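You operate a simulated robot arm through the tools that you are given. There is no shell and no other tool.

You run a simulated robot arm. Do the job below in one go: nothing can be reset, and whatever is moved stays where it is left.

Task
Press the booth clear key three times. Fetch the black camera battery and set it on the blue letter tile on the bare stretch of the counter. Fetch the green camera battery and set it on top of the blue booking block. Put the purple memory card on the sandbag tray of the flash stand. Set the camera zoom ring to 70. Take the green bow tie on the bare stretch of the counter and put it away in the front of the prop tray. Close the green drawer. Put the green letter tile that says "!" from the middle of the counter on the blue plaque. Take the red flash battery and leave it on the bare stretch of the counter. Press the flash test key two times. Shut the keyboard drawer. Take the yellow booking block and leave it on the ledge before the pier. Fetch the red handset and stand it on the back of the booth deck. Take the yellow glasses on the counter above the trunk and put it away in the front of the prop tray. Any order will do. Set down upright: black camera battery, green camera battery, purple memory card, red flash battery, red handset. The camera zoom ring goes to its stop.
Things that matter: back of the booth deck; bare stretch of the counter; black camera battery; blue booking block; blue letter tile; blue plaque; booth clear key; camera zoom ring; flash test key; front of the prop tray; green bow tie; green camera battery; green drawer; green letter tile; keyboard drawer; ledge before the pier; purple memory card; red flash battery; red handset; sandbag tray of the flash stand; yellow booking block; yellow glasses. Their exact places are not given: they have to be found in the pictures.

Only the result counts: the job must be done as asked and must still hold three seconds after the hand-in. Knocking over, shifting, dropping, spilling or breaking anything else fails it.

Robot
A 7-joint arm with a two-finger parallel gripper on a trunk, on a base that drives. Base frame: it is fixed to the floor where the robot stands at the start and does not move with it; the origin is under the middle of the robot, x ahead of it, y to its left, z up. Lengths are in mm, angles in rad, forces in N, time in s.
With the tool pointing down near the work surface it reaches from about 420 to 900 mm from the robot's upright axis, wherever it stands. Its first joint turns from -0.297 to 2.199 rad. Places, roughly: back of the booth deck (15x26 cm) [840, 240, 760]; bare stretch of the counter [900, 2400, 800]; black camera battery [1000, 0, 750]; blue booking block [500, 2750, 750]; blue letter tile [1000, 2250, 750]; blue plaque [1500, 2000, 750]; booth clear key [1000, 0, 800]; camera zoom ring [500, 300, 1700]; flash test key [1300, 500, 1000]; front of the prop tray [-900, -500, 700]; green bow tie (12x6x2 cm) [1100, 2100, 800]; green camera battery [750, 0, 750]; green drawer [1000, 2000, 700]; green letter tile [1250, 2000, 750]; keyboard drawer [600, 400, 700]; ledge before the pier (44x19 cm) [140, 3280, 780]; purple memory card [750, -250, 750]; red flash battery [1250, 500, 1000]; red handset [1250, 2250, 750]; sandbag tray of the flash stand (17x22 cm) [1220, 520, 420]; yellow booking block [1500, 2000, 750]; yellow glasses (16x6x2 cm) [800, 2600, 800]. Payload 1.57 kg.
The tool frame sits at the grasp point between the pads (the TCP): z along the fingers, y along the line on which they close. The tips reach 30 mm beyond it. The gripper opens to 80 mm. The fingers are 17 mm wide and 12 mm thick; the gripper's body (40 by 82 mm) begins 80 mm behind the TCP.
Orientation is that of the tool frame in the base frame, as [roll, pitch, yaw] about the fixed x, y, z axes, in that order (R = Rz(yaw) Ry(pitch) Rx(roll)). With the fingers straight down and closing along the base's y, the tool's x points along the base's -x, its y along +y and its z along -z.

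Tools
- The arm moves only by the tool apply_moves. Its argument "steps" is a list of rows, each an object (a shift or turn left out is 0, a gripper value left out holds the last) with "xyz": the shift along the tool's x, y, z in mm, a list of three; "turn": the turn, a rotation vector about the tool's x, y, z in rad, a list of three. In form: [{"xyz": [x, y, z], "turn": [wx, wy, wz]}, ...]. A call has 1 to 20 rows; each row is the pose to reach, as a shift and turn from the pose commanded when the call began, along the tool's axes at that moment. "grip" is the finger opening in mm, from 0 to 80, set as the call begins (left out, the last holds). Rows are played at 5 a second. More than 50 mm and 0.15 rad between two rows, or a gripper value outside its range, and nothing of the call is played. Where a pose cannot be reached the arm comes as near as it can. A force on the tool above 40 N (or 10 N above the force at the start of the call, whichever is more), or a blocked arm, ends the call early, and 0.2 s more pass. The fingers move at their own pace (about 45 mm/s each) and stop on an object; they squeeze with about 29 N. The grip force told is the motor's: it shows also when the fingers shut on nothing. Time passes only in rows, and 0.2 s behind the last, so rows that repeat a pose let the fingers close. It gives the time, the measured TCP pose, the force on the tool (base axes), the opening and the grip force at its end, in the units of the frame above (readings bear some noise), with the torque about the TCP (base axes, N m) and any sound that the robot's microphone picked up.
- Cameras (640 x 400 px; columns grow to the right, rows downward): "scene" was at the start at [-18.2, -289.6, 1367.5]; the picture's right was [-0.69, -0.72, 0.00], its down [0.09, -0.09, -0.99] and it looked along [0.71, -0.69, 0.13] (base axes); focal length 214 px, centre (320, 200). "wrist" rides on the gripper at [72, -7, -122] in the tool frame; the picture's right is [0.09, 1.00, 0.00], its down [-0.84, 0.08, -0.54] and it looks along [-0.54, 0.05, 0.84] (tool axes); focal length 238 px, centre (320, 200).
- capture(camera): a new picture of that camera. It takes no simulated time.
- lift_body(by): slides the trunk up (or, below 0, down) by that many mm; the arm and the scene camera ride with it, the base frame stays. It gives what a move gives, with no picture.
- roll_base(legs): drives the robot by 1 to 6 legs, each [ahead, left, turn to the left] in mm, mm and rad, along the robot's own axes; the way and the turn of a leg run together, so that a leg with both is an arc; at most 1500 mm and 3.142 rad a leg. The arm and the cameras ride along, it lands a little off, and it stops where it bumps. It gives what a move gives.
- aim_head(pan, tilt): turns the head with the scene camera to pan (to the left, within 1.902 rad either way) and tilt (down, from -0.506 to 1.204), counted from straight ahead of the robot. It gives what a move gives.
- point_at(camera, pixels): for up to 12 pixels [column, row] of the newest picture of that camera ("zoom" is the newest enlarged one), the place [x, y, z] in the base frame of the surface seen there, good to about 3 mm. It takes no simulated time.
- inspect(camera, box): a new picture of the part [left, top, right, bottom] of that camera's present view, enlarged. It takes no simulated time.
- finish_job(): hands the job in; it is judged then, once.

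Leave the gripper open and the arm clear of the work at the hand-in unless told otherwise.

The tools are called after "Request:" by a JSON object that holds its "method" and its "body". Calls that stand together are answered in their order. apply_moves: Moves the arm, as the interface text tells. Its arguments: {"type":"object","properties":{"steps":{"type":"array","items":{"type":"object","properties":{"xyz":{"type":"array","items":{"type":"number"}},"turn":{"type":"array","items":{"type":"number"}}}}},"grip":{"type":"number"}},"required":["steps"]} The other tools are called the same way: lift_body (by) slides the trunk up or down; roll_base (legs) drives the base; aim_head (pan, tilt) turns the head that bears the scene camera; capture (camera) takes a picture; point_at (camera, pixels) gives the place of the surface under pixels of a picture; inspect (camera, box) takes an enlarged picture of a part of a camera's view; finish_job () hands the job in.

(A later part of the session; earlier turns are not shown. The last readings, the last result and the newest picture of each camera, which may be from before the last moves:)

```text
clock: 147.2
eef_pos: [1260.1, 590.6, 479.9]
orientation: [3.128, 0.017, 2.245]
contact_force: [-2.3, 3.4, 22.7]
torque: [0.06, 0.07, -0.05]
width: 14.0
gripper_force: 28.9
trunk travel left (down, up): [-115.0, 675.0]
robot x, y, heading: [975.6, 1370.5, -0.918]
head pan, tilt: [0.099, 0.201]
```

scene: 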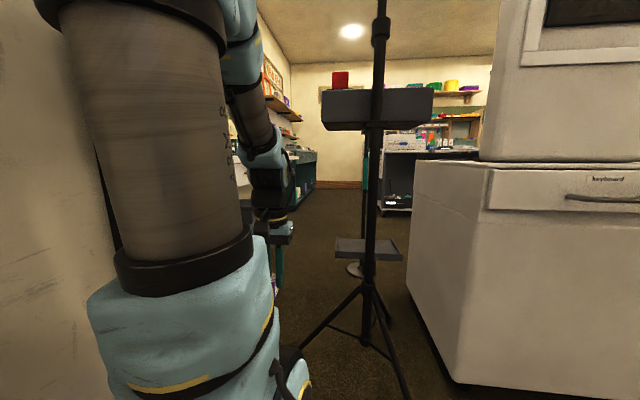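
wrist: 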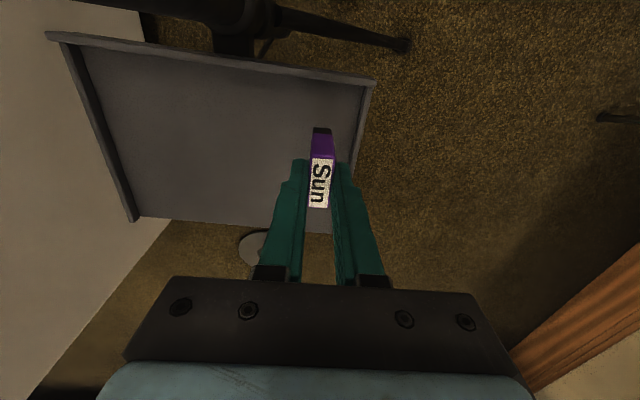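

Contact force 22.7 N: the card stands on the tray. I relieve 2 mm and open.

Request:
{"method": "apply_moves", "body": {"steps": [{"xyz": [0, 0, -2]}, {"xyz": [0, 0, -2]}]}}

Request:
{"method": "apply_moves", "body": {"steps": [{"xyz": [0, 0, 0]}, {"xyz": [0, 0, 0]}, {"xyz": [0, 0, 0]}], "grip": 32}}

Request:
{"method": "capture", "body": {"camera": "wrist"}}

```text
clock: 147.8
eef_pos: [1260.9, 589.9, 480.4]
orientation: [3.127, 0.015, 2.248]
contact_force: [0.9, -2.4, 14.0]
torque: [-0.29, -0.11, 0.01]
width: 14.0
gripper_force: 28.9
trunk travel left (down, up): [-115.0, 675.0]
robot x, y, heading: [973.4, 1372.2, -0.919]
head pan, tilt: [0.099, 0.201]
```

```text
clock: 148.6
eef_pos: [1261.3, 591.0, 480.1]
orientation: [3.129, 0.013, 2.247]
contact_force: [-0.5, -0.5, -0.7]
torque: [-0.03, -0.01, -0.01]
width: 32.2
gripper_force: 0.1
trunk travel left (down, up): [-115.0, 675.0]
robot x, y, heading: [978.7, 1374.0, -0.915]
head pan, tilt: [0.099, 0.201]
```

```text
taken
```

wrist: 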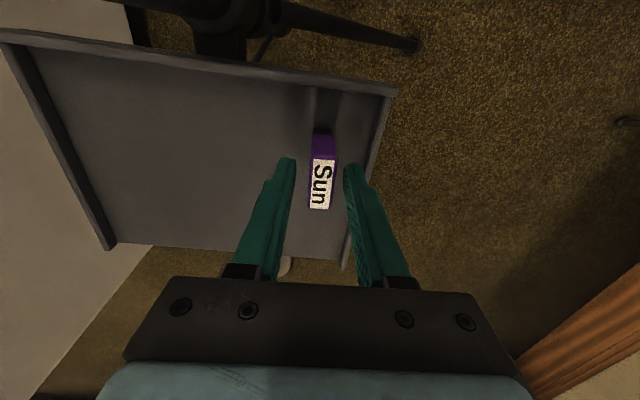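

The card stands on the tray. I rise 55 mm and retrace the path out.

Request:
{"method": "apply_moves", "body": {"steps": [{"xyz": [0, 0, -25]}, {"xyz": [0, 0, -55]}, {"xyz": [26, 13, -55]}, {"xyz": [52, 26, -55]}, {"xyz": [78, 36, -55]}, {"xyz": [104, 40, -55]}, {"xyz": [130, 42, -55]}, {"xyz": [170, 48, -55]}, {"xyz": [208, 75, -55]}, {"xyz": [246, 102, -55]}, {"xyz": [284, 129, -55]}, {"xyz": [322, 156, -55]}, {"xyz": [360, 175, -55]}]}}

Request:
{"method": "inspect", "body": {"camera": "scene", "box": [300, 70, 460, 290]}}

```text
clock: 151.4
eef_pos: [1170.3, 984.3, 526.9]
orientation: [3.128, 0.012, 2.244]
contact_force: [-0.1, 0.6, 0.0]
torque: [0.01, 0.01, -0.03]
width: 32.1
gripper_force: 0.0
trunk travel left (down, up): [-115.0, 675.0]
robot x, y, heading: [978.9, 1371.1, -0.923]
head pan, tilt: [0.099, 0.201]
```

```text
1.82 times, centred on (380, 180) of scene
```

zoom: 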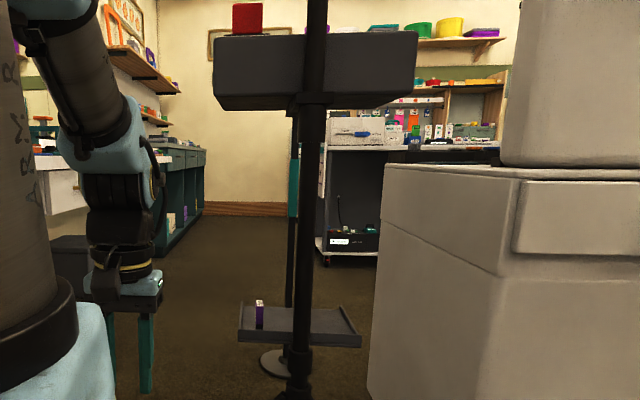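

The purple card stands upright on the tray. Now raise the trunk and look at the flash pack's top.

Request:
{"method": "lift_body", "body": {"by": 400}}

Request:
{"method": "lift_body", "body": {"by": 260}}

Request:
{"method": "apply_moves", "body": {"steps": [{"xyz": [-38, -27, 0]}, {"xyz": [-77, -54, 0]}, {"xyz": [-115, -70, 0]}, {"xyz": [-150, -85, 0]}]}}

Request:
{"method": "capture", "body": {"camera": "wrist"}}

```text
clock: 155.2
eef_pos: [1171.6, 983.4, 928.5]
orientation: [3.127, 0.014, 2.244]
contact_force: [-0.5, 0.1, -0.6]
torque: [-0.01, -0.02, -0.03]
width: 31.9
gripper_force: 0.1
trunk travel left (down, up): [-515.0, 275.0]
robot x, y, heading: [976.5, 1372.8, -0.926]
head pan, tilt: [0.099, 0.201]
```

```text
clock: 157.9
eef_pos: [1171.5, 983.9, 1188.6]
orientation: [3.129, 0.015, 2.248]
contact_force: [0.6, -1.0, -0.8]
torque: [0.02, 0.04, -0.05]
width: 32.1
gripper_force: 0.1
trunk travel left (down, up): [-775.0, 15.0]
robot x, y, heading: [973.7, 1372.4, -0.918]
head pan, tilt: [0.099, 0.201]
```

```text
clock: 158.9
eef_pos: [1197.0, 815.1, 1188.5]
orientation: [3.129, 0.013, 2.247]
contact_force: [0.3, -0.3, 0.2]
torque: [-0.03, -0.01, 0.02]
width: 32.3
gripper_force: 0.1
trunk travel left (down, up): [-775.0, 15.0]
robot x, y, heading: [971.7, 1374.7, -0.915]
head pan, tilt: [0.099, 0.201]
```

```text
taken
```

wrist: 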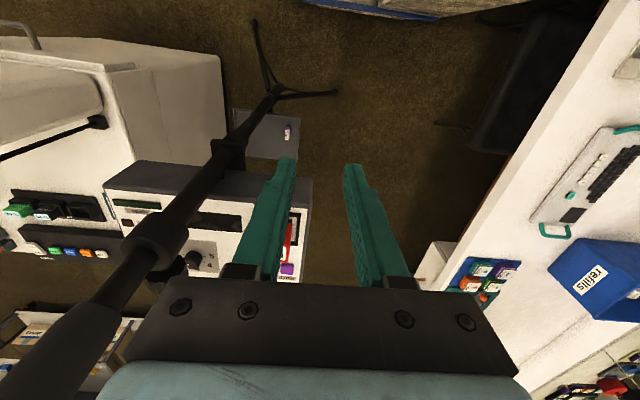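

I move nearer above the pack to read its keys, lowering the trunk a bit to keep the elbow below the umbrella.

Request:
{"method": "apply_moves", "body": {"steps": [{"xyz": [-30, 0, -30]}, {"xyz": [-60, 0, -60]}, {"xyz": [-85, 0, -95]}]}}

Request:
{"method": "lift_body", "body": {"by": -150}}

Request:
{"method": "capture", "body": {"camera": "wrist"}}

Request:
{"method": "aim_head", "body": {"pan": 0.1, "tilt": 0.25}}

Request:
{"method": "inspect", "body": {"camera": "scene", "box": [280, 160, 440, 330]}}

```text
clock: 159.7
eef_pos: [1251.6, 750.8, 1283.8]
orientation: [3.128, 0.013, 2.248]
contact_force: [-0.3, 0.4, -0.3]
torque: [0.0, -0.02, 0.03]
width: 31.9
gripper_force: 0.1
trunk travel left (down, up): [-775.0, 15.0]
robot x, y, heading: [973.3, 1373.7, -0.923]
head pan, tilt: [0.099, 0.201]
```

```text
clock: 161.5
eef_pos: [1252.6, 750.1, 1135.1]
orientation: [3.127, 0.014, 2.248]
contact_force: [-0.7, -0.1, 0.3]
torque: [0.01, -0.01, 0.03]
width: 31.9
gripper_force: 0.0
trunk travel left (down, up): [-625.0, 165.0]
robot x, y, heading: [977.1, 1370.2, -0.923]
head pan, tilt: [0.099, 0.201]
```

```text
taken
```

wrist: 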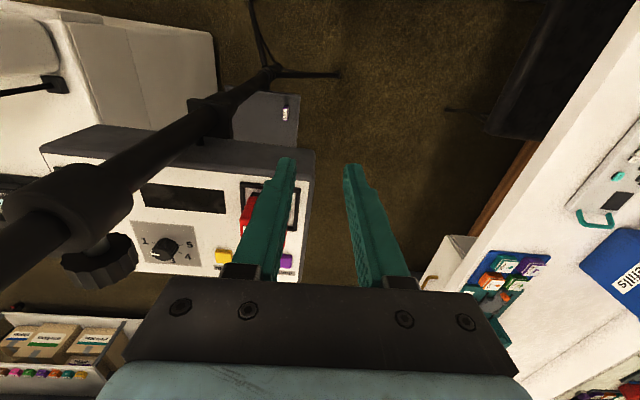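

```text
clock: 162.1
eef_pos: [1249.4, 750.8, 1134.6]
orientation: [3.129, 0.013, 2.246]
contact_force: [-0.3, -0.4, 0.3]
torque: [0.04, 0.0, 0.01]
width: 32.1
gripper_force: 0.2
trunk travel left (down, up): [-625.0, 165.0]
robot x, y, heading: [975.8, 1369.5, -0.921]
head pan, tilt: [0.099, 0.25]
```

```text
2.35 times, centred on (360, 245) of scene
```

zoom: 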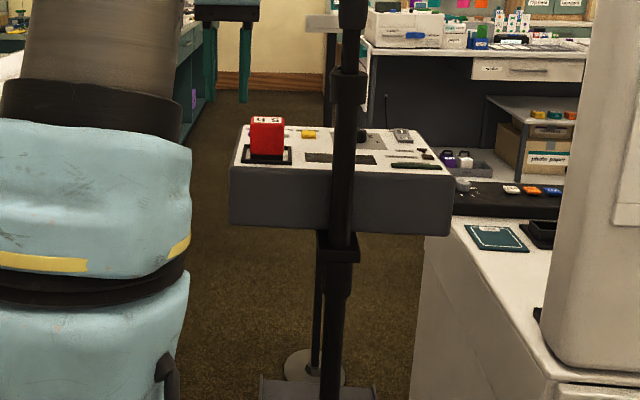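

I shift closer to read the keys.

Request:
{"method": "apply_moves", "body": {"steps": [{"xyz": [-35, -10, 0]}, {"xyz": [-70, -20, 0]}, {"xyz": [-80, -20, 0]}], "grip": 70}}

Request:
{"method": "capture", "body": {"camera": "wrist"}}

Request:
{"method": "inspect", "body": {"camera": "wrist", "box": [150, 100, 390, 290]}}

```text
clock: 162.9
eef_pos: [1287.7, 678.3, 1135.8]
orientation: [3.127, 0.014, 2.246]
contact_force: [0.0, 0.0, 0.8]
torque: [0.0, -0.02, -0.01]
width: 70.1
gripper_force: 0.1
trunk travel left (down, up): [-625.0, 165.0]
robot x, y, heading: [975.9, 1368.6, -0.921]
head pan, tilt: [0.099, 0.25]
```

```text
taken
```

wrist: 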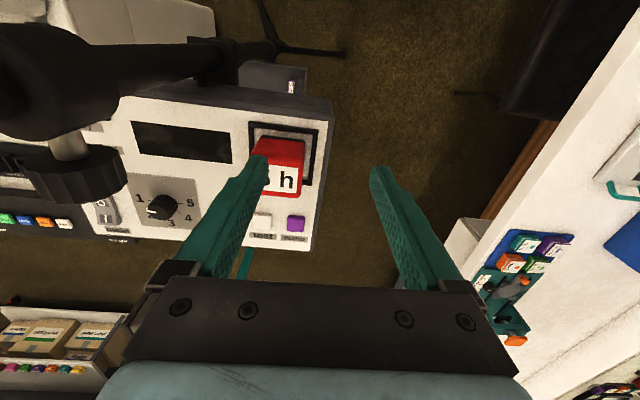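

```text
2.11 times, centred on (270, 195) of wrist
```

zoom: 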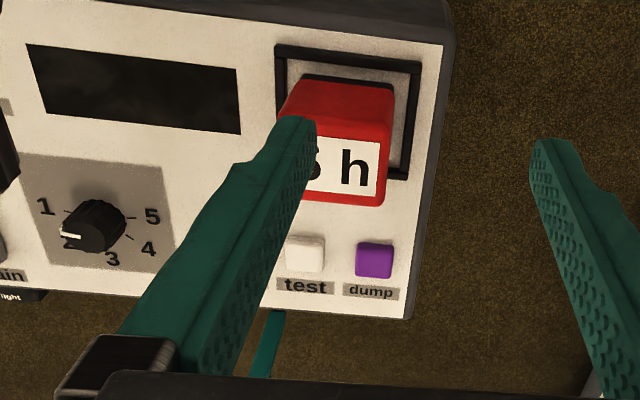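

The white key is "test", purple is "dump". I measure them and the red battery.

Request:
{"method": "point_at", "body": {"camera": "zoom", "pixels": [[305, 252], [290, 248], [320, 255], [305, 240], [305, 268], [375, 260], [350, 170], [375, 195], [320, 95], [385, 90], [340, 120], [400, 300]]}}

```text
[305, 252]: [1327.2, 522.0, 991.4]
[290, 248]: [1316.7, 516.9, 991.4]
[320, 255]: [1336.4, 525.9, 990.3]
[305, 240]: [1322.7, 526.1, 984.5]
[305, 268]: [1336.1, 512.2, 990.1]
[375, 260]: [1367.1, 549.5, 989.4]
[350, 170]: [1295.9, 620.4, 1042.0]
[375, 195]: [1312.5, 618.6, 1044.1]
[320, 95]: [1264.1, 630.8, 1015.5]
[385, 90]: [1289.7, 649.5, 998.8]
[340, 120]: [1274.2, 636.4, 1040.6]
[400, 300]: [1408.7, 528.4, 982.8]
```

Test key at about (1327,521,991). Close fingers and move above it.

Request:
{"method": "apply_moves", "body": {"steps": [{"xyz": [-40, -18, 0]}, {"xyz": [-80, -36, 0]}, {"xyz": [-120, -54, 0]}, {"xyz": [-147, -68, 0]}, {"xyz": [-147, -68, 40]}, {"xyz": [-147, -68, 80]}], "grip": 0}}

Request:
{"method": "capture", "body": {"camera": "wrist"}}

```text
clock: 164.3
eef_pos: [1318.5, 526.1, 1056.0]
orientation: [3.13, 0.013, 2.247]
contact_force: [-0.5, 0.6, 0.9]
torque: [-0.03, 0.0, 0.0]
width: 0.1
gripper_force: 21.5
out of reach, approached as far as the arm can: row 3, 4, 5, 6
trunk travel left (down, up): [-625.0, 165.0]
robot x, y, heading: [974.2, 1371.3, -0.92]
head pan, tilt: [0.099, 0.25]
```

```text
taken
```

wrist: 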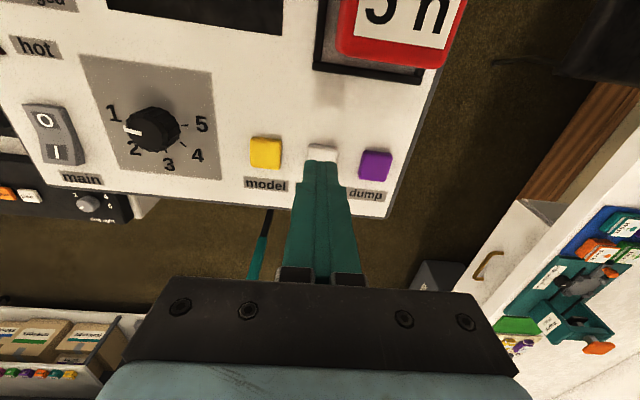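

Slightly out of reach; I drive the base 60 mm ahead and correct back.

Request:
{"method": "roll_base", "body": {"legs": [[60, 0, 0]]}}

Request:
{"method": "capture", "body": {"camera": "wrist"}}

Request:
{"method": "point_at", "body": {"camera": "wrist", "pixels": [[265, 85], [322, 90], [375, 98], [300, 60]]}}

```text
clock: 165.3
eef_pos: [1357.3, 477.3, 1055.5]
orientation: [3.127, 0.014, 2.249]
contact_force: [0.4, -0.6, 0.5]
torque: [0.06, 0.0, 0.01]
width: 0.4
gripper_force: 21.5
trunk travel left (down, up): [-625.0, 165.0]
robot x, y, heading: [1016.4, 1323.0, -0.92]
head pan, tilt: [0.099, 0.25]
```

```text
taken
```

wrist: 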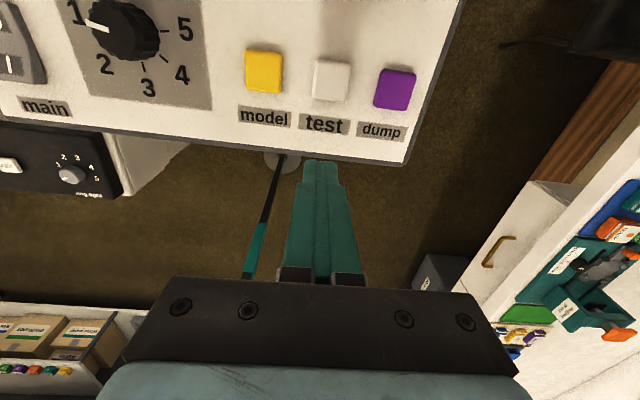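

```text
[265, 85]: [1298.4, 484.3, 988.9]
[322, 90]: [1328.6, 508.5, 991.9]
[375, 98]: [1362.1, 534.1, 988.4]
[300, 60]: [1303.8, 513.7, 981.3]
```

Request:
{"method": "point_at", "body": {"camera": "wrist", "pixels": [[331, 79], [264, 70], [395, 88], [331, 66], [331, 94], [315, 78], [347, 80]]}}

```text
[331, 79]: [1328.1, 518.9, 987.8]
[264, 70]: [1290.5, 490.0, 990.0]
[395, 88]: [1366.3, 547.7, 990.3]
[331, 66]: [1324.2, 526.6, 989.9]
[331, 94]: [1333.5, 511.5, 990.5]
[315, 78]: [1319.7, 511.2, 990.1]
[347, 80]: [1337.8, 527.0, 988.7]
```

Move over the test key (1328,519), then press down.

Request:
{"method": "apply_moves", "body": {"steps": [{"xyz": [25, 2, 0]}, {"xyz": [50, 4, 0]}, {"xyz": [50.5, 4, 15]}]}}

Request:
{"method": "capture", "body": {"camera": "wrist"}}

```text
clock: 166.1
eef_pos: [1353.6, 479.0, 1062.0]
orientation: [3.127, 0.013, 2.249]
contact_force: [-0.1, -0.9, 0.6]
torque: [0.01, -0.01, 0.0]
width: 0.2
gripper_force: 21.4
out of reach, approached as far as the arm can: row 1, 2, 3
trunk travel left (down, up): [-625.0, 165.0]
robot x, y, heading: [1008.9, 1320.5, -0.919]
head pan, tilt: [0.099, 0.25]
```

```text
taken
```

wrist: 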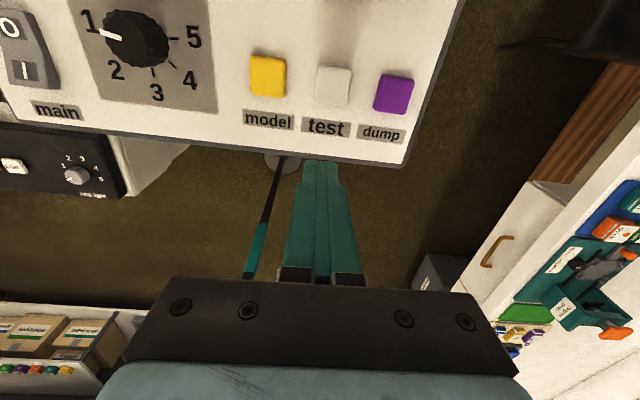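

This is the first joint's right-hand limit. I swing the tool to the left, then strafe the base to the right by 120 mm so the key lies further left of the robot.

Request:
{"method": "apply_moves", "body": {"steps": [{"xyz": [0, 0, -20]}, {"xyz": [10, 40, -25]}, {"xyz": [20, 80, -25]}, {"xyz": [30, 120, -25]}]}}

Request:
{"method": "roll_base", "body": {"legs": [[0, -120, 0]]}}

Request:
{"method": "capture", "body": {"camera": "wrist"}}

```text
clock: 167.1
eef_pos: [1424.4, 579.6, 1086.2]
orientation: [3.126, 0.014, 2.247]
contact_force: [-0.6, 0.1, -0.6]
torque: [0.05, -0.02, 0.0]
width: 0.1
gripper_force: 20.8
trunk travel left (down, up): [-625.0, 165.0]
robot x, y, heading: [1013.5, 1325.2, -0.919]
head pan, tilt: [0.099, 0.25]
```

```text
clock: 168.3
eef_pos: [1328.2, 507.1, 1086.1]
orientation: [3.128, 0.015, 2.244]
contact_force: [0.2, 0.2, 0.0]
torque: [0.01, 0.0, -0.01]
width: 0.0
gripper_force: 21.2
trunk travel left (down, up): [-625.0, 165.0]
robot x, y, heading: [918.9, 1250.8, -0.926]
head pan, tilt: [0.099, 0.25]
```

```text
taken
```

wrist: 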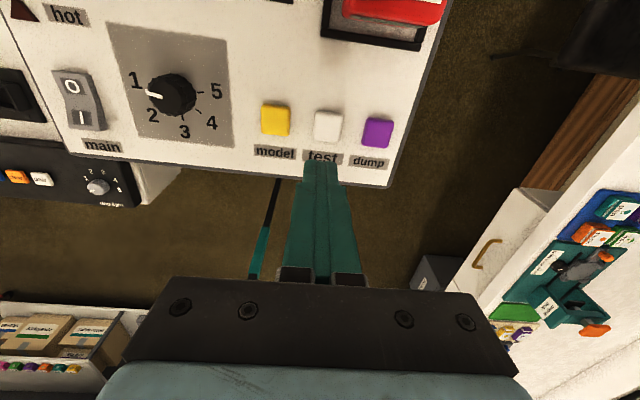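

Almost above the key. Adjust and lower to just above it.

Request:
{"method": "apply_moves", "body": {"steps": [{"xyz": [9, 7.5, 0]}, {"xyz": [9, 7.5, 40]}, {"xyz": [9, 7.5, 56]}]}}

Request:
{"method": "capture", "body": {"camera": "wrist"}}

```text
clock: 169.1
eef_pos: [1328.6, 520.4, 1029.8]
orientation: [3.127, 0.014, 2.245]
contact_force: [-0.2, 0.8, 0.3]
torque: [-0.02, -0.01, 0.01]
width: 0.0
gripper_force: 21.2
trunk travel left (down, up): [-625.0, 165.0]
robot x, y, heading: [918.7, 1251.5, -0.919]
head pan, tilt: [0.099, 0.25]
```

```text
taken
```

wrist: 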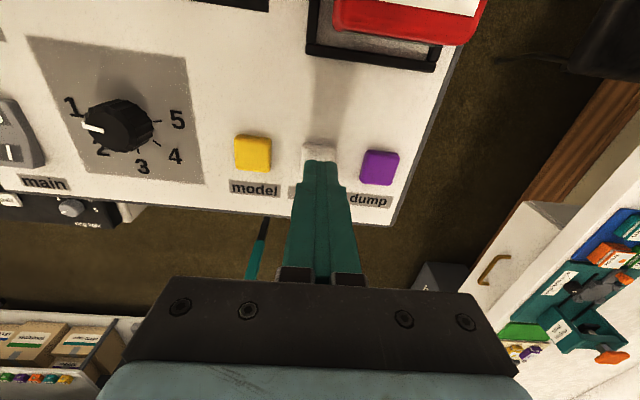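

Over the white test key. First press.

Request:
{"method": "apply_moves", "body": {"steps": [{"xyz": [0, 0, 5]}, {"xyz": [0, 0, 9]}, {"xyz": [0, 0, 12]}, {"xyz": [0, 0, 14]}]}}

```text
clock: 170.1
eef_pos: [1328.9, 519.2, 1015.8]
orientation: [3.128, 0.015, 2.244]
contact_force: [1.3, -0.6, 2.4]
torque: [0.02, -0.02, -0.01]
width: 0.2
gripper_force: 21.2
trunk travel left (down, up): [-625.0, 165.0]
robot x, y, heading: [920.2, 1252.3, -0.923]
head pan, tilt: [0.099, 0.25]
heard: click
```

Click 1. Lift and press again.

Request:
{"method": "apply_moves", "body": {"steps": [{"xyz": [0, 0, -8]}, {"xyz": [0, 0, -16]}, {"xyz": [0, 0, -16]}]}}

Request:
{"method": "apply_moves", "body": {"steps": [{"xyz": [0, 0, 8]}, {"xyz": [0, 0, 12]}, {"xyz": [0, 0, 14]}, {"xyz": [0, 0, 16]}]}}

Request:
{"method": "apply_moves", "body": {"steps": [{"xyz": [0, 0, -10]}, {"xyz": [0, 0, -40]}, {"xyz": [0, 0, -80]}, {"xyz": [0, 0, -110]}]}}

```text
clock: 170.9
eef_pos: [1329.0, 518.8, 1032.0]
orientation: [3.13, 0.015, 2.244]
contact_force: [0.0, 0.2, -0.8]
torque: [-0.01, -0.02, 0.0]
width: 0.1
gripper_force: 21.3
trunk travel left (down, up): [-625.0, 165.0]
robot x, y, heading: [920.6, 1252.3, -0.925]
head pan, tilt: [0.099, 0.25]
```

```text
clock: 171.9
eef_pos: [1329.3, 517.5, 1016.8]
orientation: [3.127, 0.014, 2.245]
contact_force: [-0.8, -1.5, 1.5]
torque: [-0.03, 0.02, 0.02]
width: 0.0
gripper_force: 21.2
trunk travel left (down, up): [-625.0, 165.0]
robot x, y, heading: [917.5, 1250.8, -0.922]
head pan, tilt: [0.099, 0.25]
heard: click
```

```text
clock: 172.9
eef_pos: [1327.4, 520.2, 1126.8]
orientation: [3.128, 0.014, 2.244]
contact_force: [-0.4, -0.8, 0.3]
torque: [0.04, -0.01, 0.01]
width: 0.0
gripper_force: 20.9
trunk travel left (down, up): [-625.0, 165.0]
robot x, y, heading: [919.1, 1250.9, -0.922]
head pan, tilt: [0.099, 0.25]
```

Both test presses done. Now view the red flash battery from above.

Request:
{"method": "apply_moves", "body": {"steps": [{"xyz": [45, 10, 0]}, {"xyz": [90, 20, 0]}, {"xyz": [135, 30, 0]}, {"xyz": [170, 38, 0]}], "grip": 70}}

Request:
{"method": "inspect", "body": {"camera": "wrist", "box": [220, 100, 440, 290]}}

Request:
{"method": "point_at", "body": {"camera": "zoom", "pixels": [[300, 150], [280, 120], [360, 125], [270, 170], [350, 180], [310, 130], [260, 100], [380, 100], [300, 110], [330, 200]]}}

```text
clock: 173.9
eef_pos: [1250.1, 678.8, 1122.8]
orientation: [3.128, 0.013, 2.247]
contact_force: [0.5, 0.8, 0.1]
torque: [0.03, -0.01, 0.02]
width: 69.8
gripper_force: 0.1
trunk travel left (down, up): [-625.0, 165.0]
robot x, y, heading: [918.2, 1249.5, -0.925]
head pan, tilt: [0.099, 0.25]
```

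```text
2.11 times, centred on (330, 195) of wrist
```

zoom: 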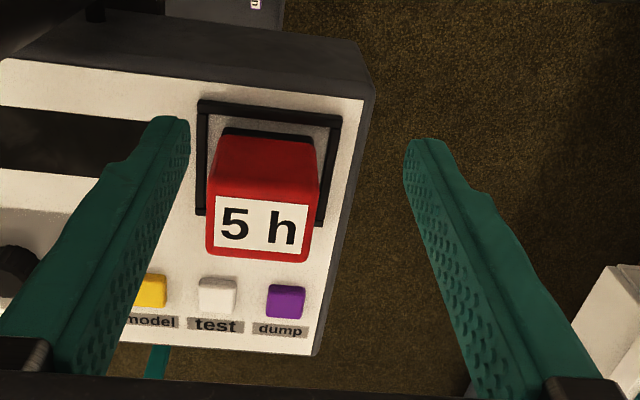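

```text
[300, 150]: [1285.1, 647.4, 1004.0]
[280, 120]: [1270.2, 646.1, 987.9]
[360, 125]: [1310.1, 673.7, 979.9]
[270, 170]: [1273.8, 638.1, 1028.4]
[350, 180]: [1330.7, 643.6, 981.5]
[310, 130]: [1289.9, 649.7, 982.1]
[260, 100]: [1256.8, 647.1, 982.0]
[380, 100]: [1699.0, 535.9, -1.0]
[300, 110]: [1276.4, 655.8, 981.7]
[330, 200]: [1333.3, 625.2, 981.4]
```

Request:
{"method": "point_at", "body": {"camera": "zoom", "pixels": [[216, 195], [310, 200], [212, 250], [306, 256], [260, 225], [262, 190], [258, 255], [210, 222], [312, 228], [240, 150], [265, 135]]}}

```text
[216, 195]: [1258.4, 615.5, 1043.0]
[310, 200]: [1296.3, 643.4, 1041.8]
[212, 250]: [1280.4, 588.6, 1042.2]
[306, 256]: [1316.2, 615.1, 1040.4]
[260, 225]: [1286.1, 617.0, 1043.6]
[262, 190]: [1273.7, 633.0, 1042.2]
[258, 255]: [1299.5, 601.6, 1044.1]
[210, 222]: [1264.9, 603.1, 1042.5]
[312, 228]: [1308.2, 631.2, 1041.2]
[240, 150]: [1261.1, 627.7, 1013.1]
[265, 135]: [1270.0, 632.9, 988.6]
```

The battery top is 48×37 mm at centre (1288,616), z=1043. I open to 80 and move over it.

Request:
{"method": "apply_moves", "body": {"steps": [{"xyz": [-37, -5, 0]}, {"xyz": [-73, -10, 0]}, {"xyz": [-73, -10, 20]}], "grip": 80}}

Request:
{"method": "capture", "body": {"camera": "wrist"}}

```text
clock: 174.7
eef_pos: [1290.4, 614.0, 1104.0]
orientation: [3.128, 0.013, 2.243]
contact_force: [0.0, 0.3, -0.6]
torque: [-0.01, -0.03, 0.01]
width: 80.0
gripper_force: 0.1
trunk travel left (down, up): [-625.0, 165.0]
robot x, y, heading: [920.2, 1253.0, -0.922]
head pan, tilt: [0.099, 0.25]
```

```text
taken
```

wrist: 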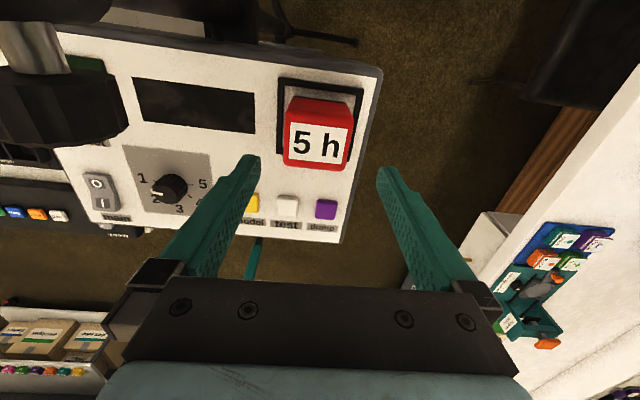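

Aligned. Descend to TCP z≈1035 and close.

Request:
{"method": "apply_moves", "body": {"steps": [{"xyz": [2, -1, 30]}, {"xyz": [2, -1, 55]}, {"xyz": [2, -1, 69]}]}}

Request:
{"method": "apply_moves", "body": {"steps": [{"xyz": [0, 0, 0]}, {"xyz": [0, 0, 0]}, {"xyz": [0, 0, 0]}, {"xyz": [0, 0, 0]}], "grip": 35}}

Request:
{"method": "capture", "body": {"camera": "wrist"}}

```text
clock: 175.5
eef_pos: [1287.3, 612.0, 1037.0]
orientation: [3.127, 0.013, 2.244]
contact_force: [-0.2, 0.7, 0.0]
torque: [-0.01, 0.0, 0.01]
width: 80.1
gripper_force: 0.1
trunk travel left (down, up): [-625.0, 165.0]
robot x, y, heading: [917.2, 1251.7, -0.919]
head pan, tilt: [0.099, 0.25]
```

```text
clock: 176.5
eef_pos: [1288.2, 612.4, 1038.1]
orientation: [3.128, 0.012, 2.244]
contact_force: [-0.9, -0.1, 0.4]
torque: [-0.17, 0.11, -0.05]
width: 53.9
gripper_force: 29.1
trunk travel left (down, up): [-625.0, 165.0]
robot x, y, heading: [915.8, 1252.6, -0.919]
head pan, tilt: [0.099, 0.25]
```

```text
taken
```

wrist: 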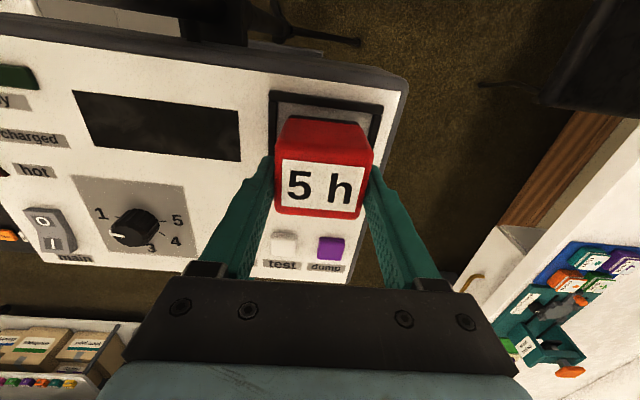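

Gripped (54 mm wide). Lift straight up.

Request:
{"method": "apply_moves", "body": {"steps": [{"xyz": [0, 0, -12]}, {"xyz": [0, 0, -25]}, {"xyz": [0, 0, -50]}, {"xyz": [0, 0, -85]}, {"xyz": [0, 0, -120]}]}}

Request:
{"method": "inspect", "body": {"camera": "wrist", "box": [220, 60, 440, 260]}}

```text
clock: 177.7
eef_pos: [1286.0, 614.1, 1155.8]
orientation: [3.128, 0.012, 2.244]
contact_force: [1.1, -0.1, -2.9]
torque: [0.02, 0.01, 0.04]
width: 54.1
gripper_force: 29.5
trunk travel left (down, up): [-625.0, 165.0]
robot x, y, heading: [917.8, 1254.2, -0.918]
head pan, tilt: [0.099, 0.25]
```

```text
2.00 times, centred on (330, 160) of wrist
```

zoom: 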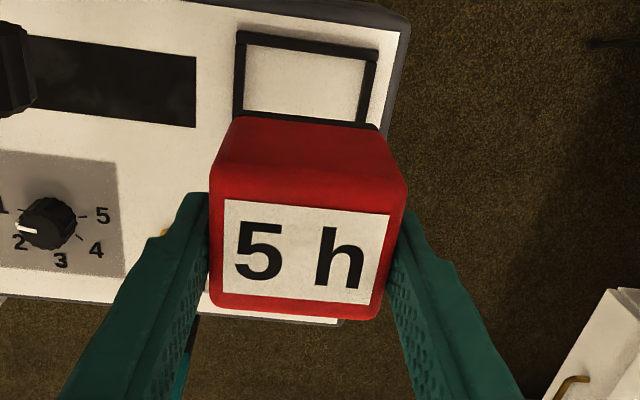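

Held firmly. Retract toward the robot (+v), shifting slightly away from the pole.

Request:
{"method": "apply_moves", "body": {"steps": [{"xyz": [40, 12, 0]}, {"xyz": [80, 24, 0]}, {"xyz": [125, 34, 0]}, {"xyz": [170, 40, 0]}, {"xyz": [215, 40, 0]}, {"xyz": [250, 40, 0]}]}}

Request:
{"method": "aim_head", "body": {"pan": 0.6, "tilt": 0.4}}

Request:
{"method": "capture", "body": {"camera": "scene"}}

```text
clock: 179.1
eef_pos: [1162.1, 837.1, 1152.3]
orientation: [3.127, 0.014, 2.245]
contact_force: [0.6, 0.0, -3.0]
torque: [0.03, 0.04, 0.01]
width: 53.9
gripper_force: 28.7
trunk travel left (down, up): [-625.0, 165.0]
robot x, y, heading: [923.8, 1252.3, -0.921]
head pan, tilt: [0.099, 0.25]
```

```text
clock: 180.0
eef_pos: [1163.4, 836.3, 1152.8]
orientation: [3.127, 0.013, 2.244]
contact_force: [0.4, -0.4, -3.3]
torque: [-0.01, 0.0, -0.01]
width: 53.9
gripper_force: 29.1
trunk travel left (down, up): [-625.0, 165.0]
robot x, y, heading: [917.8, 1251.4, -0.922]
head pan, tilt: [0.6, 0.4]
```

```text
taken
```

scene: 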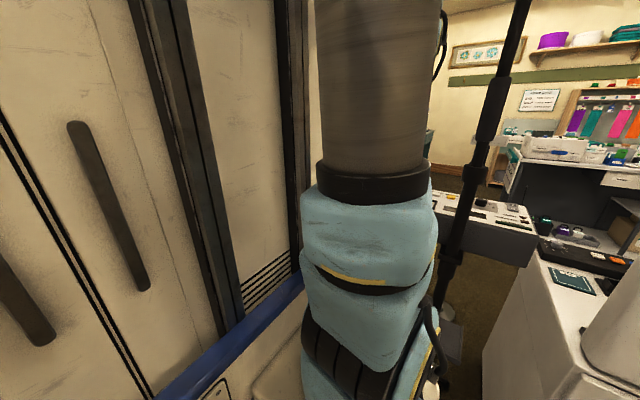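

Now drive to the counter: back off to a place with turning room, then turn left to face the counter.

Request:
{"method": "roll_base", "body": {"legs": [[-170, -100, 0], [0, 0, 1.57]]}}

Request:
{"method": "aim_head", "body": {"pan": 0.3, "tilt": 0.5}}

Request:
{"method": "capture", "body": {"camera": "scene"}}

Request:
{"method": "capture", "body": {"camera": "wrist"}}

```text
clock: 185.5
eef_pos: [1146.8, 1575.0, 1152.1]
orientation: [3.128, 0.015, -2.452]
contact_force: [0.3, -0.6, -3.9]
torque: [-0.01, -0.04, 0.05]
width: 53.9
gripper_force: 28.8
trunk travel left (down, up): [-625.0, 165.0]
robot x, y, heading: [739.2, 1323.2, 0.664]
head pan, tilt: [0.6, 0.4]
```

```text
clock: 186.3
eef_pos: [1145.9, 1575.3, 1152.5]
orientation: [3.128, 0.014, -2.451]
contact_force: [0.3, 1.2, -3.6]
torque: [0.01, -0.02, -0.02]
width: 53.9
gripper_force: 28.6
trunk travel left (down, up): [-625.0, 165.0]
robot x, y, heading: [733.9, 1325.1, 0.667]
head pan, tilt: [0.3, 0.499]
```

```text
taken
```

scene: 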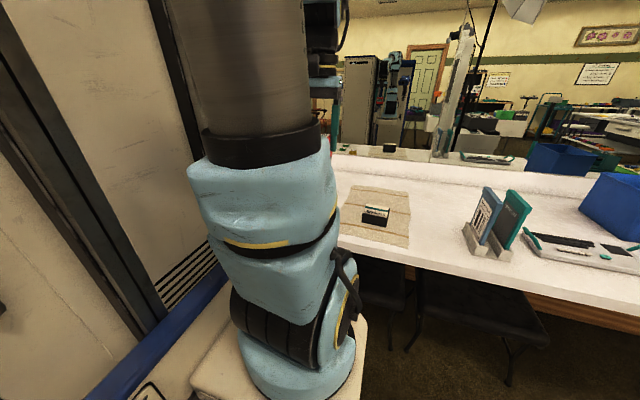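

```text
taken
```

wrist: 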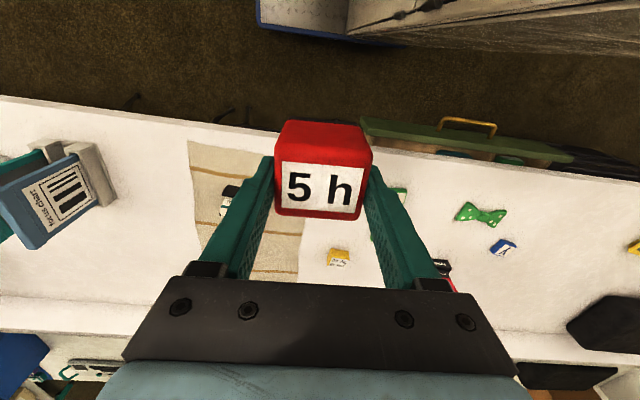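

The counter comes in view. I strafe 400 mm left to survey the counter items.

Request:
{"method": "roll_base", "body": {"legs": [[0, 0, -0.017], [0, 420, 0]]}}

Request:
{"method": "aim_head", "body": {"pan": -0.1, "tilt": 0.6}}

Request:
{"method": "capture", "body": {"camera": "scene"}}

Request:
{"method": "capture", "body": {"camera": "wrist"}}

```text
clock: 189.2
eef_pos: [906.1, 1893.2, 1152.4]
orientation: [3.127, 0.014, -2.473]
contact_force: [-0.3, 0.0, -3.0]
torque: [0.01, -0.04, -0.01]
width: 53.9
gripper_force: 29.0
trunk travel left (down, up): [-625.0, 165.0]
robot x, y, heading: [490.2, 1651.1, 0.643]
head pan, tilt: [0.3, 0.499]
```

```text
clock: 190.0
eef_pos: [905.3, 1893.4, 1152.7]
orientation: [3.129, 0.014, -2.472]
contact_force: [0.1, 0.4, -3.8]
torque: [0.01, -0.01, -0.01]
width: 53.8
gripper_force: 28.9
trunk travel left (down, up): [-625.0, 165.0]
robot x, y, heading: [494.3, 1651.4, 0.647]
head pan, tilt: [-0.099, 0.6]
```

```text
taken
```

scene: 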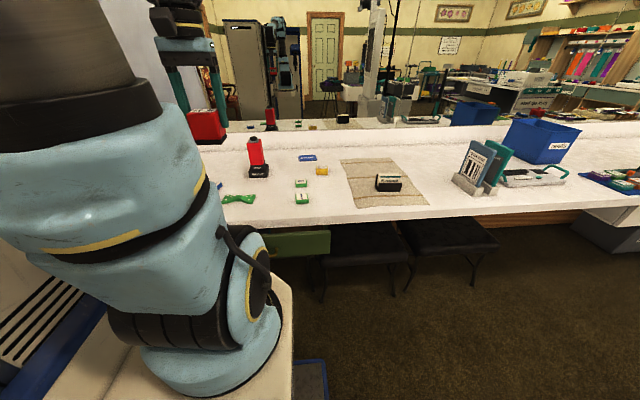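

```text
taken
```

wrist: 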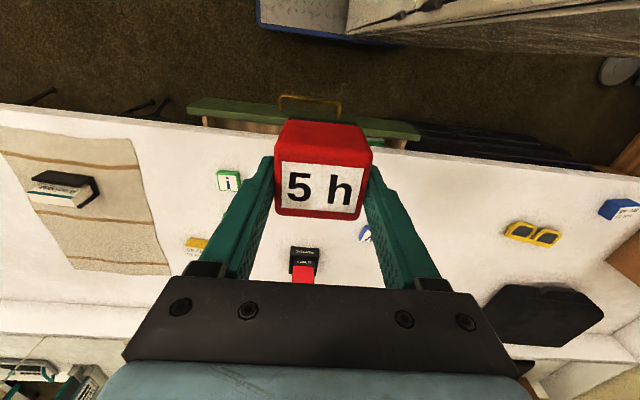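

Zoom in on the counter items.

Request:
{"method": "inspect", "body": {"camera": "scene", "box": [210, 120, 420, 240]}}

Request:
{"method": "point_at", "body": {"camera": "zoom", "pixels": [[270, 110], [325, 140], [265, 182], [265, 220], [70, 225], [120, 60], [135, 135], [410, 230], [530, 185], [420, 310], [200, 200], [350, 190]]}}

Request:
{"method": "inspect", "body": {"camera": "wrist", "box": [380, 130, 640, 360]}}

```text
3.05 times, centred on (315, 180) of scene
```

zoom: 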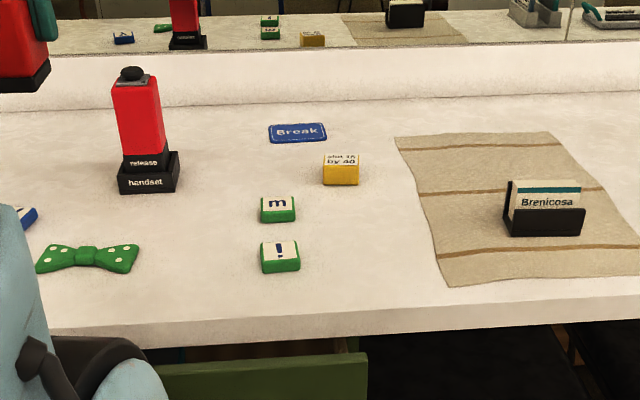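

```text
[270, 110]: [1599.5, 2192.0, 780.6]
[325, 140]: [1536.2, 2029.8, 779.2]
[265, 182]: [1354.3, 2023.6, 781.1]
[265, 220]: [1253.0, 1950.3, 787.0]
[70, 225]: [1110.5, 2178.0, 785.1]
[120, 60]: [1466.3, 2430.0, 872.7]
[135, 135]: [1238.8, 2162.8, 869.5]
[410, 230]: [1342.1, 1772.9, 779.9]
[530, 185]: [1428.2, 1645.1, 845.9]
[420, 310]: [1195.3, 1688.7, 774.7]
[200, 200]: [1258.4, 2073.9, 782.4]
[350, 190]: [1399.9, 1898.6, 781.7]
```

```text
1.74 times, centred on (510, 245) of wrist
```

zoom: 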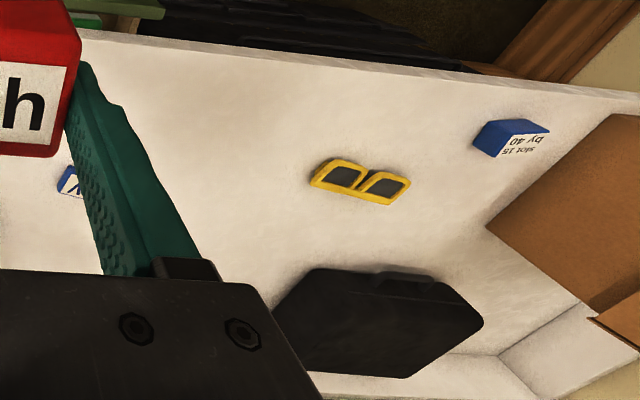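

I see the handset in its cradle, the "Break" blue plaque, yellow booking block, two green tiles ("m" and "!"), bow tie, blue tile, yellow glasses, and the blue booking block at the far left. I strafe left another 250 mm to set the red battery down on the bare stretch.

Request:
{"method": "roll_base", "body": {"legs": [[0, 250, 0]]}}

Request:
{"method": "capture", "body": {"camera": "wrist"}}

Request:
{"method": "capture", "body": {"camera": "scene"}}

```text
clock: 191.9
eef_pos: [753.6, 2095.8, 1151.4]
orientation: [3.126, 0.014, -2.476]
contact_force: [0.0, -0.3, -3.2]
torque: [0.03, 0.01, 0.01]
width: 53.7
gripper_force: 28.8
trunk travel left (down, up): [-625.0, 165.0]
robot x, y, heading: [339.9, 1859.3, 0.641]
head pan, tilt: [-0.099, 0.6]
```

```text
taken
```

wrist: 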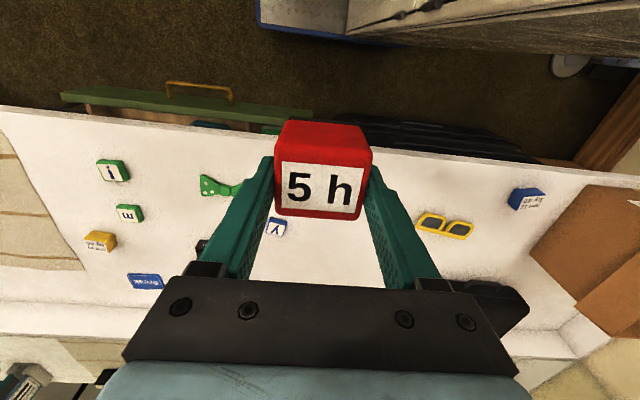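

```text
taken
```

scene: 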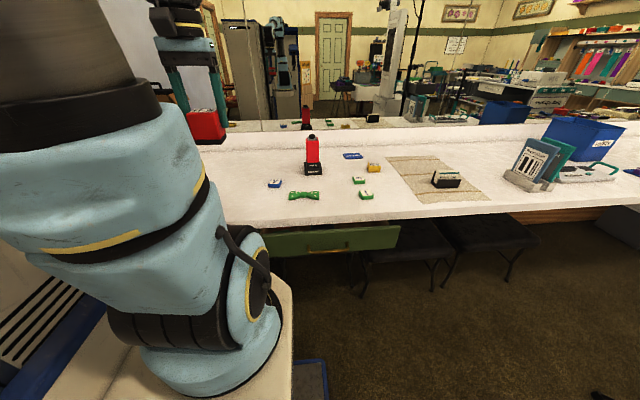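

Request:
{"method": "point_at", "body": {"camera": "wrist", "pixels": [[277, 227], [113, 170], [129, 213], [100, 240], [146, 282], [218, 186], [443, 226], [525, 198], [380, 150], [340, 250], [300, 112], [200, 90]]}}

Request:
{"method": "point_at", "body": {"camera": "scene", "pixels": [[274, 184], [304, 195], [313, 145], [313, 168], [352, 156], [374, 168], [358, 180], [366, 195], [330, 240], [265, 205], [290, 165], [240, 180]]}}

```text
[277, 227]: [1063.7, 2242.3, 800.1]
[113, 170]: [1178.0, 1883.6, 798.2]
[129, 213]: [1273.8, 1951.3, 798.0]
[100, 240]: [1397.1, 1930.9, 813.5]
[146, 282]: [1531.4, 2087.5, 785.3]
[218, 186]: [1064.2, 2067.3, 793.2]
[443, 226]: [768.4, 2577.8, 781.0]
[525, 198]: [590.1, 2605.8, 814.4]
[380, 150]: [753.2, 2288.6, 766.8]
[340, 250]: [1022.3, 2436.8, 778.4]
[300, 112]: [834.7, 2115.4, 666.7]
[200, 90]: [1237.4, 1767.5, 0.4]
```

```text
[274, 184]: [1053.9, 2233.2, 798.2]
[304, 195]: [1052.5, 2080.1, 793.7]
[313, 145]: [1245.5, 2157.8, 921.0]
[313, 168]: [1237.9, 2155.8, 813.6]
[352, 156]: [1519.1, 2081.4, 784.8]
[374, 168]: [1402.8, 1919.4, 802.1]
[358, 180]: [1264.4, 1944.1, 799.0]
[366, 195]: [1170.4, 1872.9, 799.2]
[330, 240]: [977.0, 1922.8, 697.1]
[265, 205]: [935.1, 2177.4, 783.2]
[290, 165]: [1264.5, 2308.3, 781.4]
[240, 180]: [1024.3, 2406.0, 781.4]
```

Counter surface is z≈780. I'll set the red battery at about (910,2359) on the bare stretch – clear of tile, tie and glasses. Move above it and descend.

Request:
{"method": "apply_moves", "body": {"steps": [{"xyz": [-45, 17, 0]}, {"xyz": [-90, 34, 0]}, {"xyz": [-135, 51, 0]}, {"xyz": [-180, 68, 0]}, {"xyz": [-225, 85, 0]}, {"xyz": [-268, 102, 0]}, {"xyz": [-285, 110, 20]}, {"xyz": [-285, 110, 65]}, {"xyz": [-285, 110, 110]}, {"xyz": [-285, 110, 155]}, {"xyz": [-285, 110, 200]}, {"xyz": [-285, 110, 245]}, {"xyz": [-285, 110, 285]}]}}

Request:
{"method": "capture", "body": {"camera": "wrist"}}

```text
clock: 194.7
eef_pos: [908.1, 2362.0, 870.9]
orientation: [3.129, 0.016, -2.477]
contact_force: [-0.2, -0.1, -2.1]
torque: [0.0, -0.02, -0.01]
width: 53.7
gripper_force: 29.2
trunk travel left (down, up): [-625.0, 165.0]
robot x, y, heading: [336.6, 1855.6, 0.641]
head pan, tilt: [-0.099, 0.6]
```

```text
taken
```

wrist: 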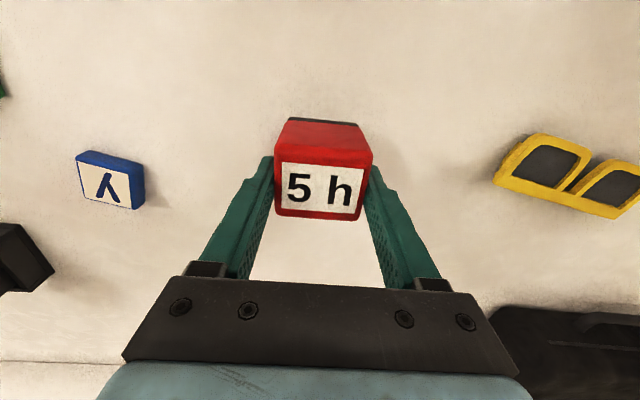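

Lower gently to the counter.

Request:
{"method": "apply_moves", "body": {"steps": [{"xyz": [0, 0, 18]}, {"xyz": [0, 0, 28]}, {"xyz": [0, 0, 32]}, {"xyz": [0, 0, 34]}]}}

Request:
{"method": "apply_moves", "body": {"steps": [{"xyz": [0, 0, 1]}, {"xyz": [0, 0, 2]}, {"xyz": [0, 0, 3]}]}}

```text
clock: 195.7
eef_pos: [911.2, 2365.1, 837.1]
orientation: [3.128, 0.012, -2.477]
contact_force: [0.1, 0.1, -3.2]
torque: [0.0, 0.03, 0.0]
width: 54.0
gripper_force: 29.7
trunk travel left (down, up): [-625.0, 165.0]
robot x, y, heading: [337.1, 1857.3, 0.638]
head pan, tilt: [-0.099, 0.6]
```

```text
clock: 196.5
eef_pos: [911.1, 2364.5, 836.9]
orientation: [3.128, 0.016, -2.476]
contact_force: [-4.7, -3.1, 18.6]
torque: [-0.57, -0.16, -0.18]
width: 53.9
gripper_force: 29.4
trunk travel left (down, up): [-625.0, 165.0]
robot x, y, heading: [337.3, 1857.8, 0.637]
head pan, tilt: [-0.099, 0.6]
```

Touching (18.6 N). Relieve and open.

Request:
{"method": "apply_moves", "body": {"steps": [{"xyz": [0, 0, -2]}, {"xyz": [0, 0, -2]}]}}

Request:
{"method": "apply_moves", "body": {"steps": [{"xyz": [0, 0, 0]}, {"xyz": [0, 0, 0]}, {"xyz": [0, 0, 0]}], "grip": 78}}

Request:
{"method": "apply_moves", "body": {"steps": [{"xyz": [0, 0, -30]}, {"xyz": [0, 0, -70]}, {"xyz": [0, 0, -115]}, {"xyz": [0, 0, -160]}, {"xyz": [30, 0, -195]}, {"xyz": [60, 0, -230]}]}}

Request:
{"method": "capture", "body": {"camera": "wrist"}}

```text
clock: 197.1
eef_pos: [911.6, 2365.1, 836.6]
orientation: [3.128, 0.016, -2.478]
contact_force: [-0.5, 4.5, 9.8]
torque: [0.11, -0.39, 0.1]
width: 53.8
gripper_force: 29.2
trunk travel left (down, up): [-625.0, 165.0]
robot x, y, heading: [335.1, 1857.0, 0.642]
head pan, tilt: [-0.099, 0.6]
```

```text
clock: 197.9
eef_pos: [911.4, 2364.7, 836.6]
orientation: [3.128, 0.012, -2.477]
contact_force: [0.7, -0.8, -0.6]
torque: [-0.01, 0.01, -0.01]
width: 78.0
gripper_force: 0.0
trunk travel left (down, up): [-625.0, 165.0]
robot x, y, heading: [340.2, 1856.8, 0.641]
head pan, tilt: [-0.099, 0.6]
```

```text
clock: 199.3
eef_pos: [861.9, 2327.9, 1063.1]
orientation: [3.129, 0.01, -2.477]
contact_force: [-0.1, 0.8, -0.9]
torque: [-0.04, 0.02, -0.01]
width: 77.9
gripper_force: 0.1
trunk travel left (down, up): [-625.0, 165.0]
robot x, y, heading: [336.9, 1857.4, 0.642]
head pan, tilt: [-0.099, 0.6]
```

```text
taken
```

wrist: 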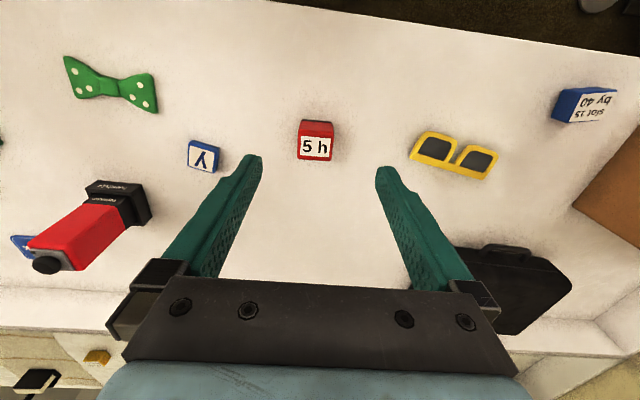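

The red battery stands on the counter. Next the green drawer: drive right 330 mm and look at it.

Request:
{"method": "roll_base", "body": {"legs": [[0, -330, 0]]}}

Request:
{"method": "apply_moves", "body": {"steps": [{"xyz": [40, 0, 0]}, {"xyz": [80, 0, 0]}, {"xyz": [120, 0, 0]}, {"xyz": [160, 0, 0]}, {"xyz": [200, 0, 0]}, {"xyz": [220, 0, 0]}]}}

Request:
{"method": "capture", "body": {"camera": "wrist"}}

Request:
{"method": "capture", "body": {"camera": "scene"}}

```text
clock: 201.4
eef_pos: [1055.9, 2067.1, 1063.1]
orientation: [3.129, 0.013, -2.471]
contact_force: [-0.1, 0.3, -0.3]
torque: [-0.03, 0.01, -0.03]
width: 78.0
gripper_force: 0.1
trunk travel left (down, up): [-625.0, 165.0]
robot x, y, heading: [534.4, 1593.3, 0.647]
head pan, tilt: [-0.099, 0.6]
```

```text
clock: 202.8
eef_pos: [887.2, 1928.1, 1057.1]
orientation: [3.126, 0.009, -2.482]
contact_force: [0.6, 0.7, 0.6]
torque: [0.0, -0.02, 0.01]
width: 78.0
gripper_force: 0.1
trunk travel left (down, up): [-625.0, 165.0]
robot x, y, heading: [534.8, 1595.1, 0.64]
head pan, tilt: [-0.099, 0.6]
```

```text
taken
```

wrist: 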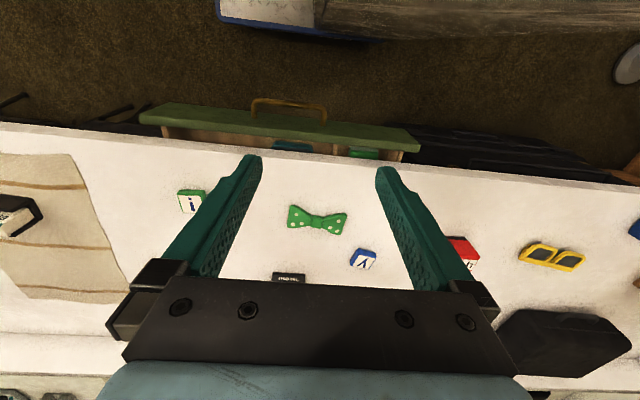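

```text
taken
```

scene: 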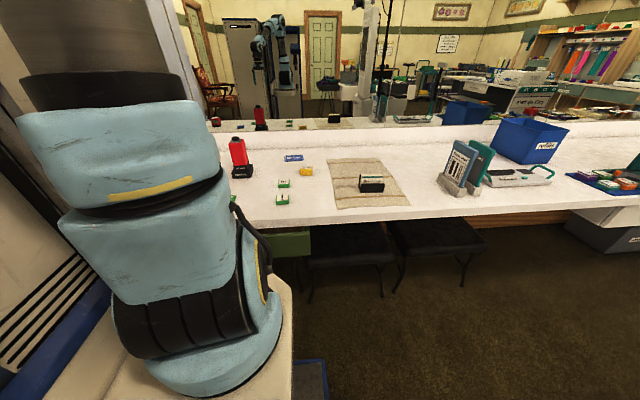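

Zoom in on the open drawer in the wrist view and measure it.

Request:
{"method": "inspect", "body": {"camera": "wrist", "box": [120, 80, 440, 180]}}

Request:
{"method": "point_at", "body": {"camera": "zoom", "pixels": [[60, 155], [590, 195], [330, 170], [330, 185], [270, 140], [400, 150], [350, 135], [330, 215], [450, 215], [120, 195], [570, 215], [300, 245]]}}

```text
2.00 times, centred on (280, 130) of wrist
```

zoom: 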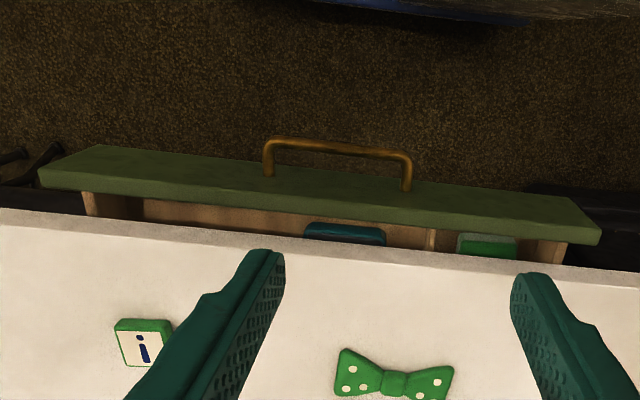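

```text
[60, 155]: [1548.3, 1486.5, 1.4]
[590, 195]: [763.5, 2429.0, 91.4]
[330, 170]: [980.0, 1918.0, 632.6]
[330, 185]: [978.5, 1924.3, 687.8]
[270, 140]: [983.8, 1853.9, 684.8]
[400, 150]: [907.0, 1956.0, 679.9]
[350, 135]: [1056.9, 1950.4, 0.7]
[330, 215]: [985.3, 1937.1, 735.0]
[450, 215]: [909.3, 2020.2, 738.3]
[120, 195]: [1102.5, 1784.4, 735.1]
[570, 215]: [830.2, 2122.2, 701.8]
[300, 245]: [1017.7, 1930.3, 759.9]
```

Drawer panel outer face u≈1939, handle bar at u≈1904, z≈685, v 883–1011. I'll push on the handle bar's middle with closed fingers. First back the base off 120 mm, then position.

Request:
{"method": "roll_base", "body": {"legs": [[-120, 0, 0]]}}

Request:
{"method": "apply_moves", "body": {"steps": [{"xyz": [0, 0, 0]}, {"xyz": [0, 0, 0]}, {"xyz": [0, 0, 0]}], "grip": 0}}

```text
clock: 204.1
eef_pos: [790.0, 1855.1, 1055.6]
orientation: [3.125, 0.009, -2.477]
contact_force: [0.4, -0.2, 0.4]
torque: [-0.02, 0.02, -0.03]
width: 77.9
gripper_force: 0.1
trunk travel left (down, up): [-625.0, 165.0]
robot x, y, heading: [437.8, 1520.1, 0.648]
head pan, tilt: [-0.099, 0.6]
```

```text
clock: 204.9
eef_pos: [790.8, 1855.3, 1056.6]
orientation: [3.127, 0.008, -2.483]
contact_force: [0.3, 0.0, 0.3]
torque: [0.01, 0.0, -0.03]
width: 7.9
gripper_force: 0.6
trunk travel left (down, up): [-625.0, 165.0]
robot x, y, heading: [438.6, 1524.8, 0.649]
head pan, tilt: [-0.099, 0.6]
```

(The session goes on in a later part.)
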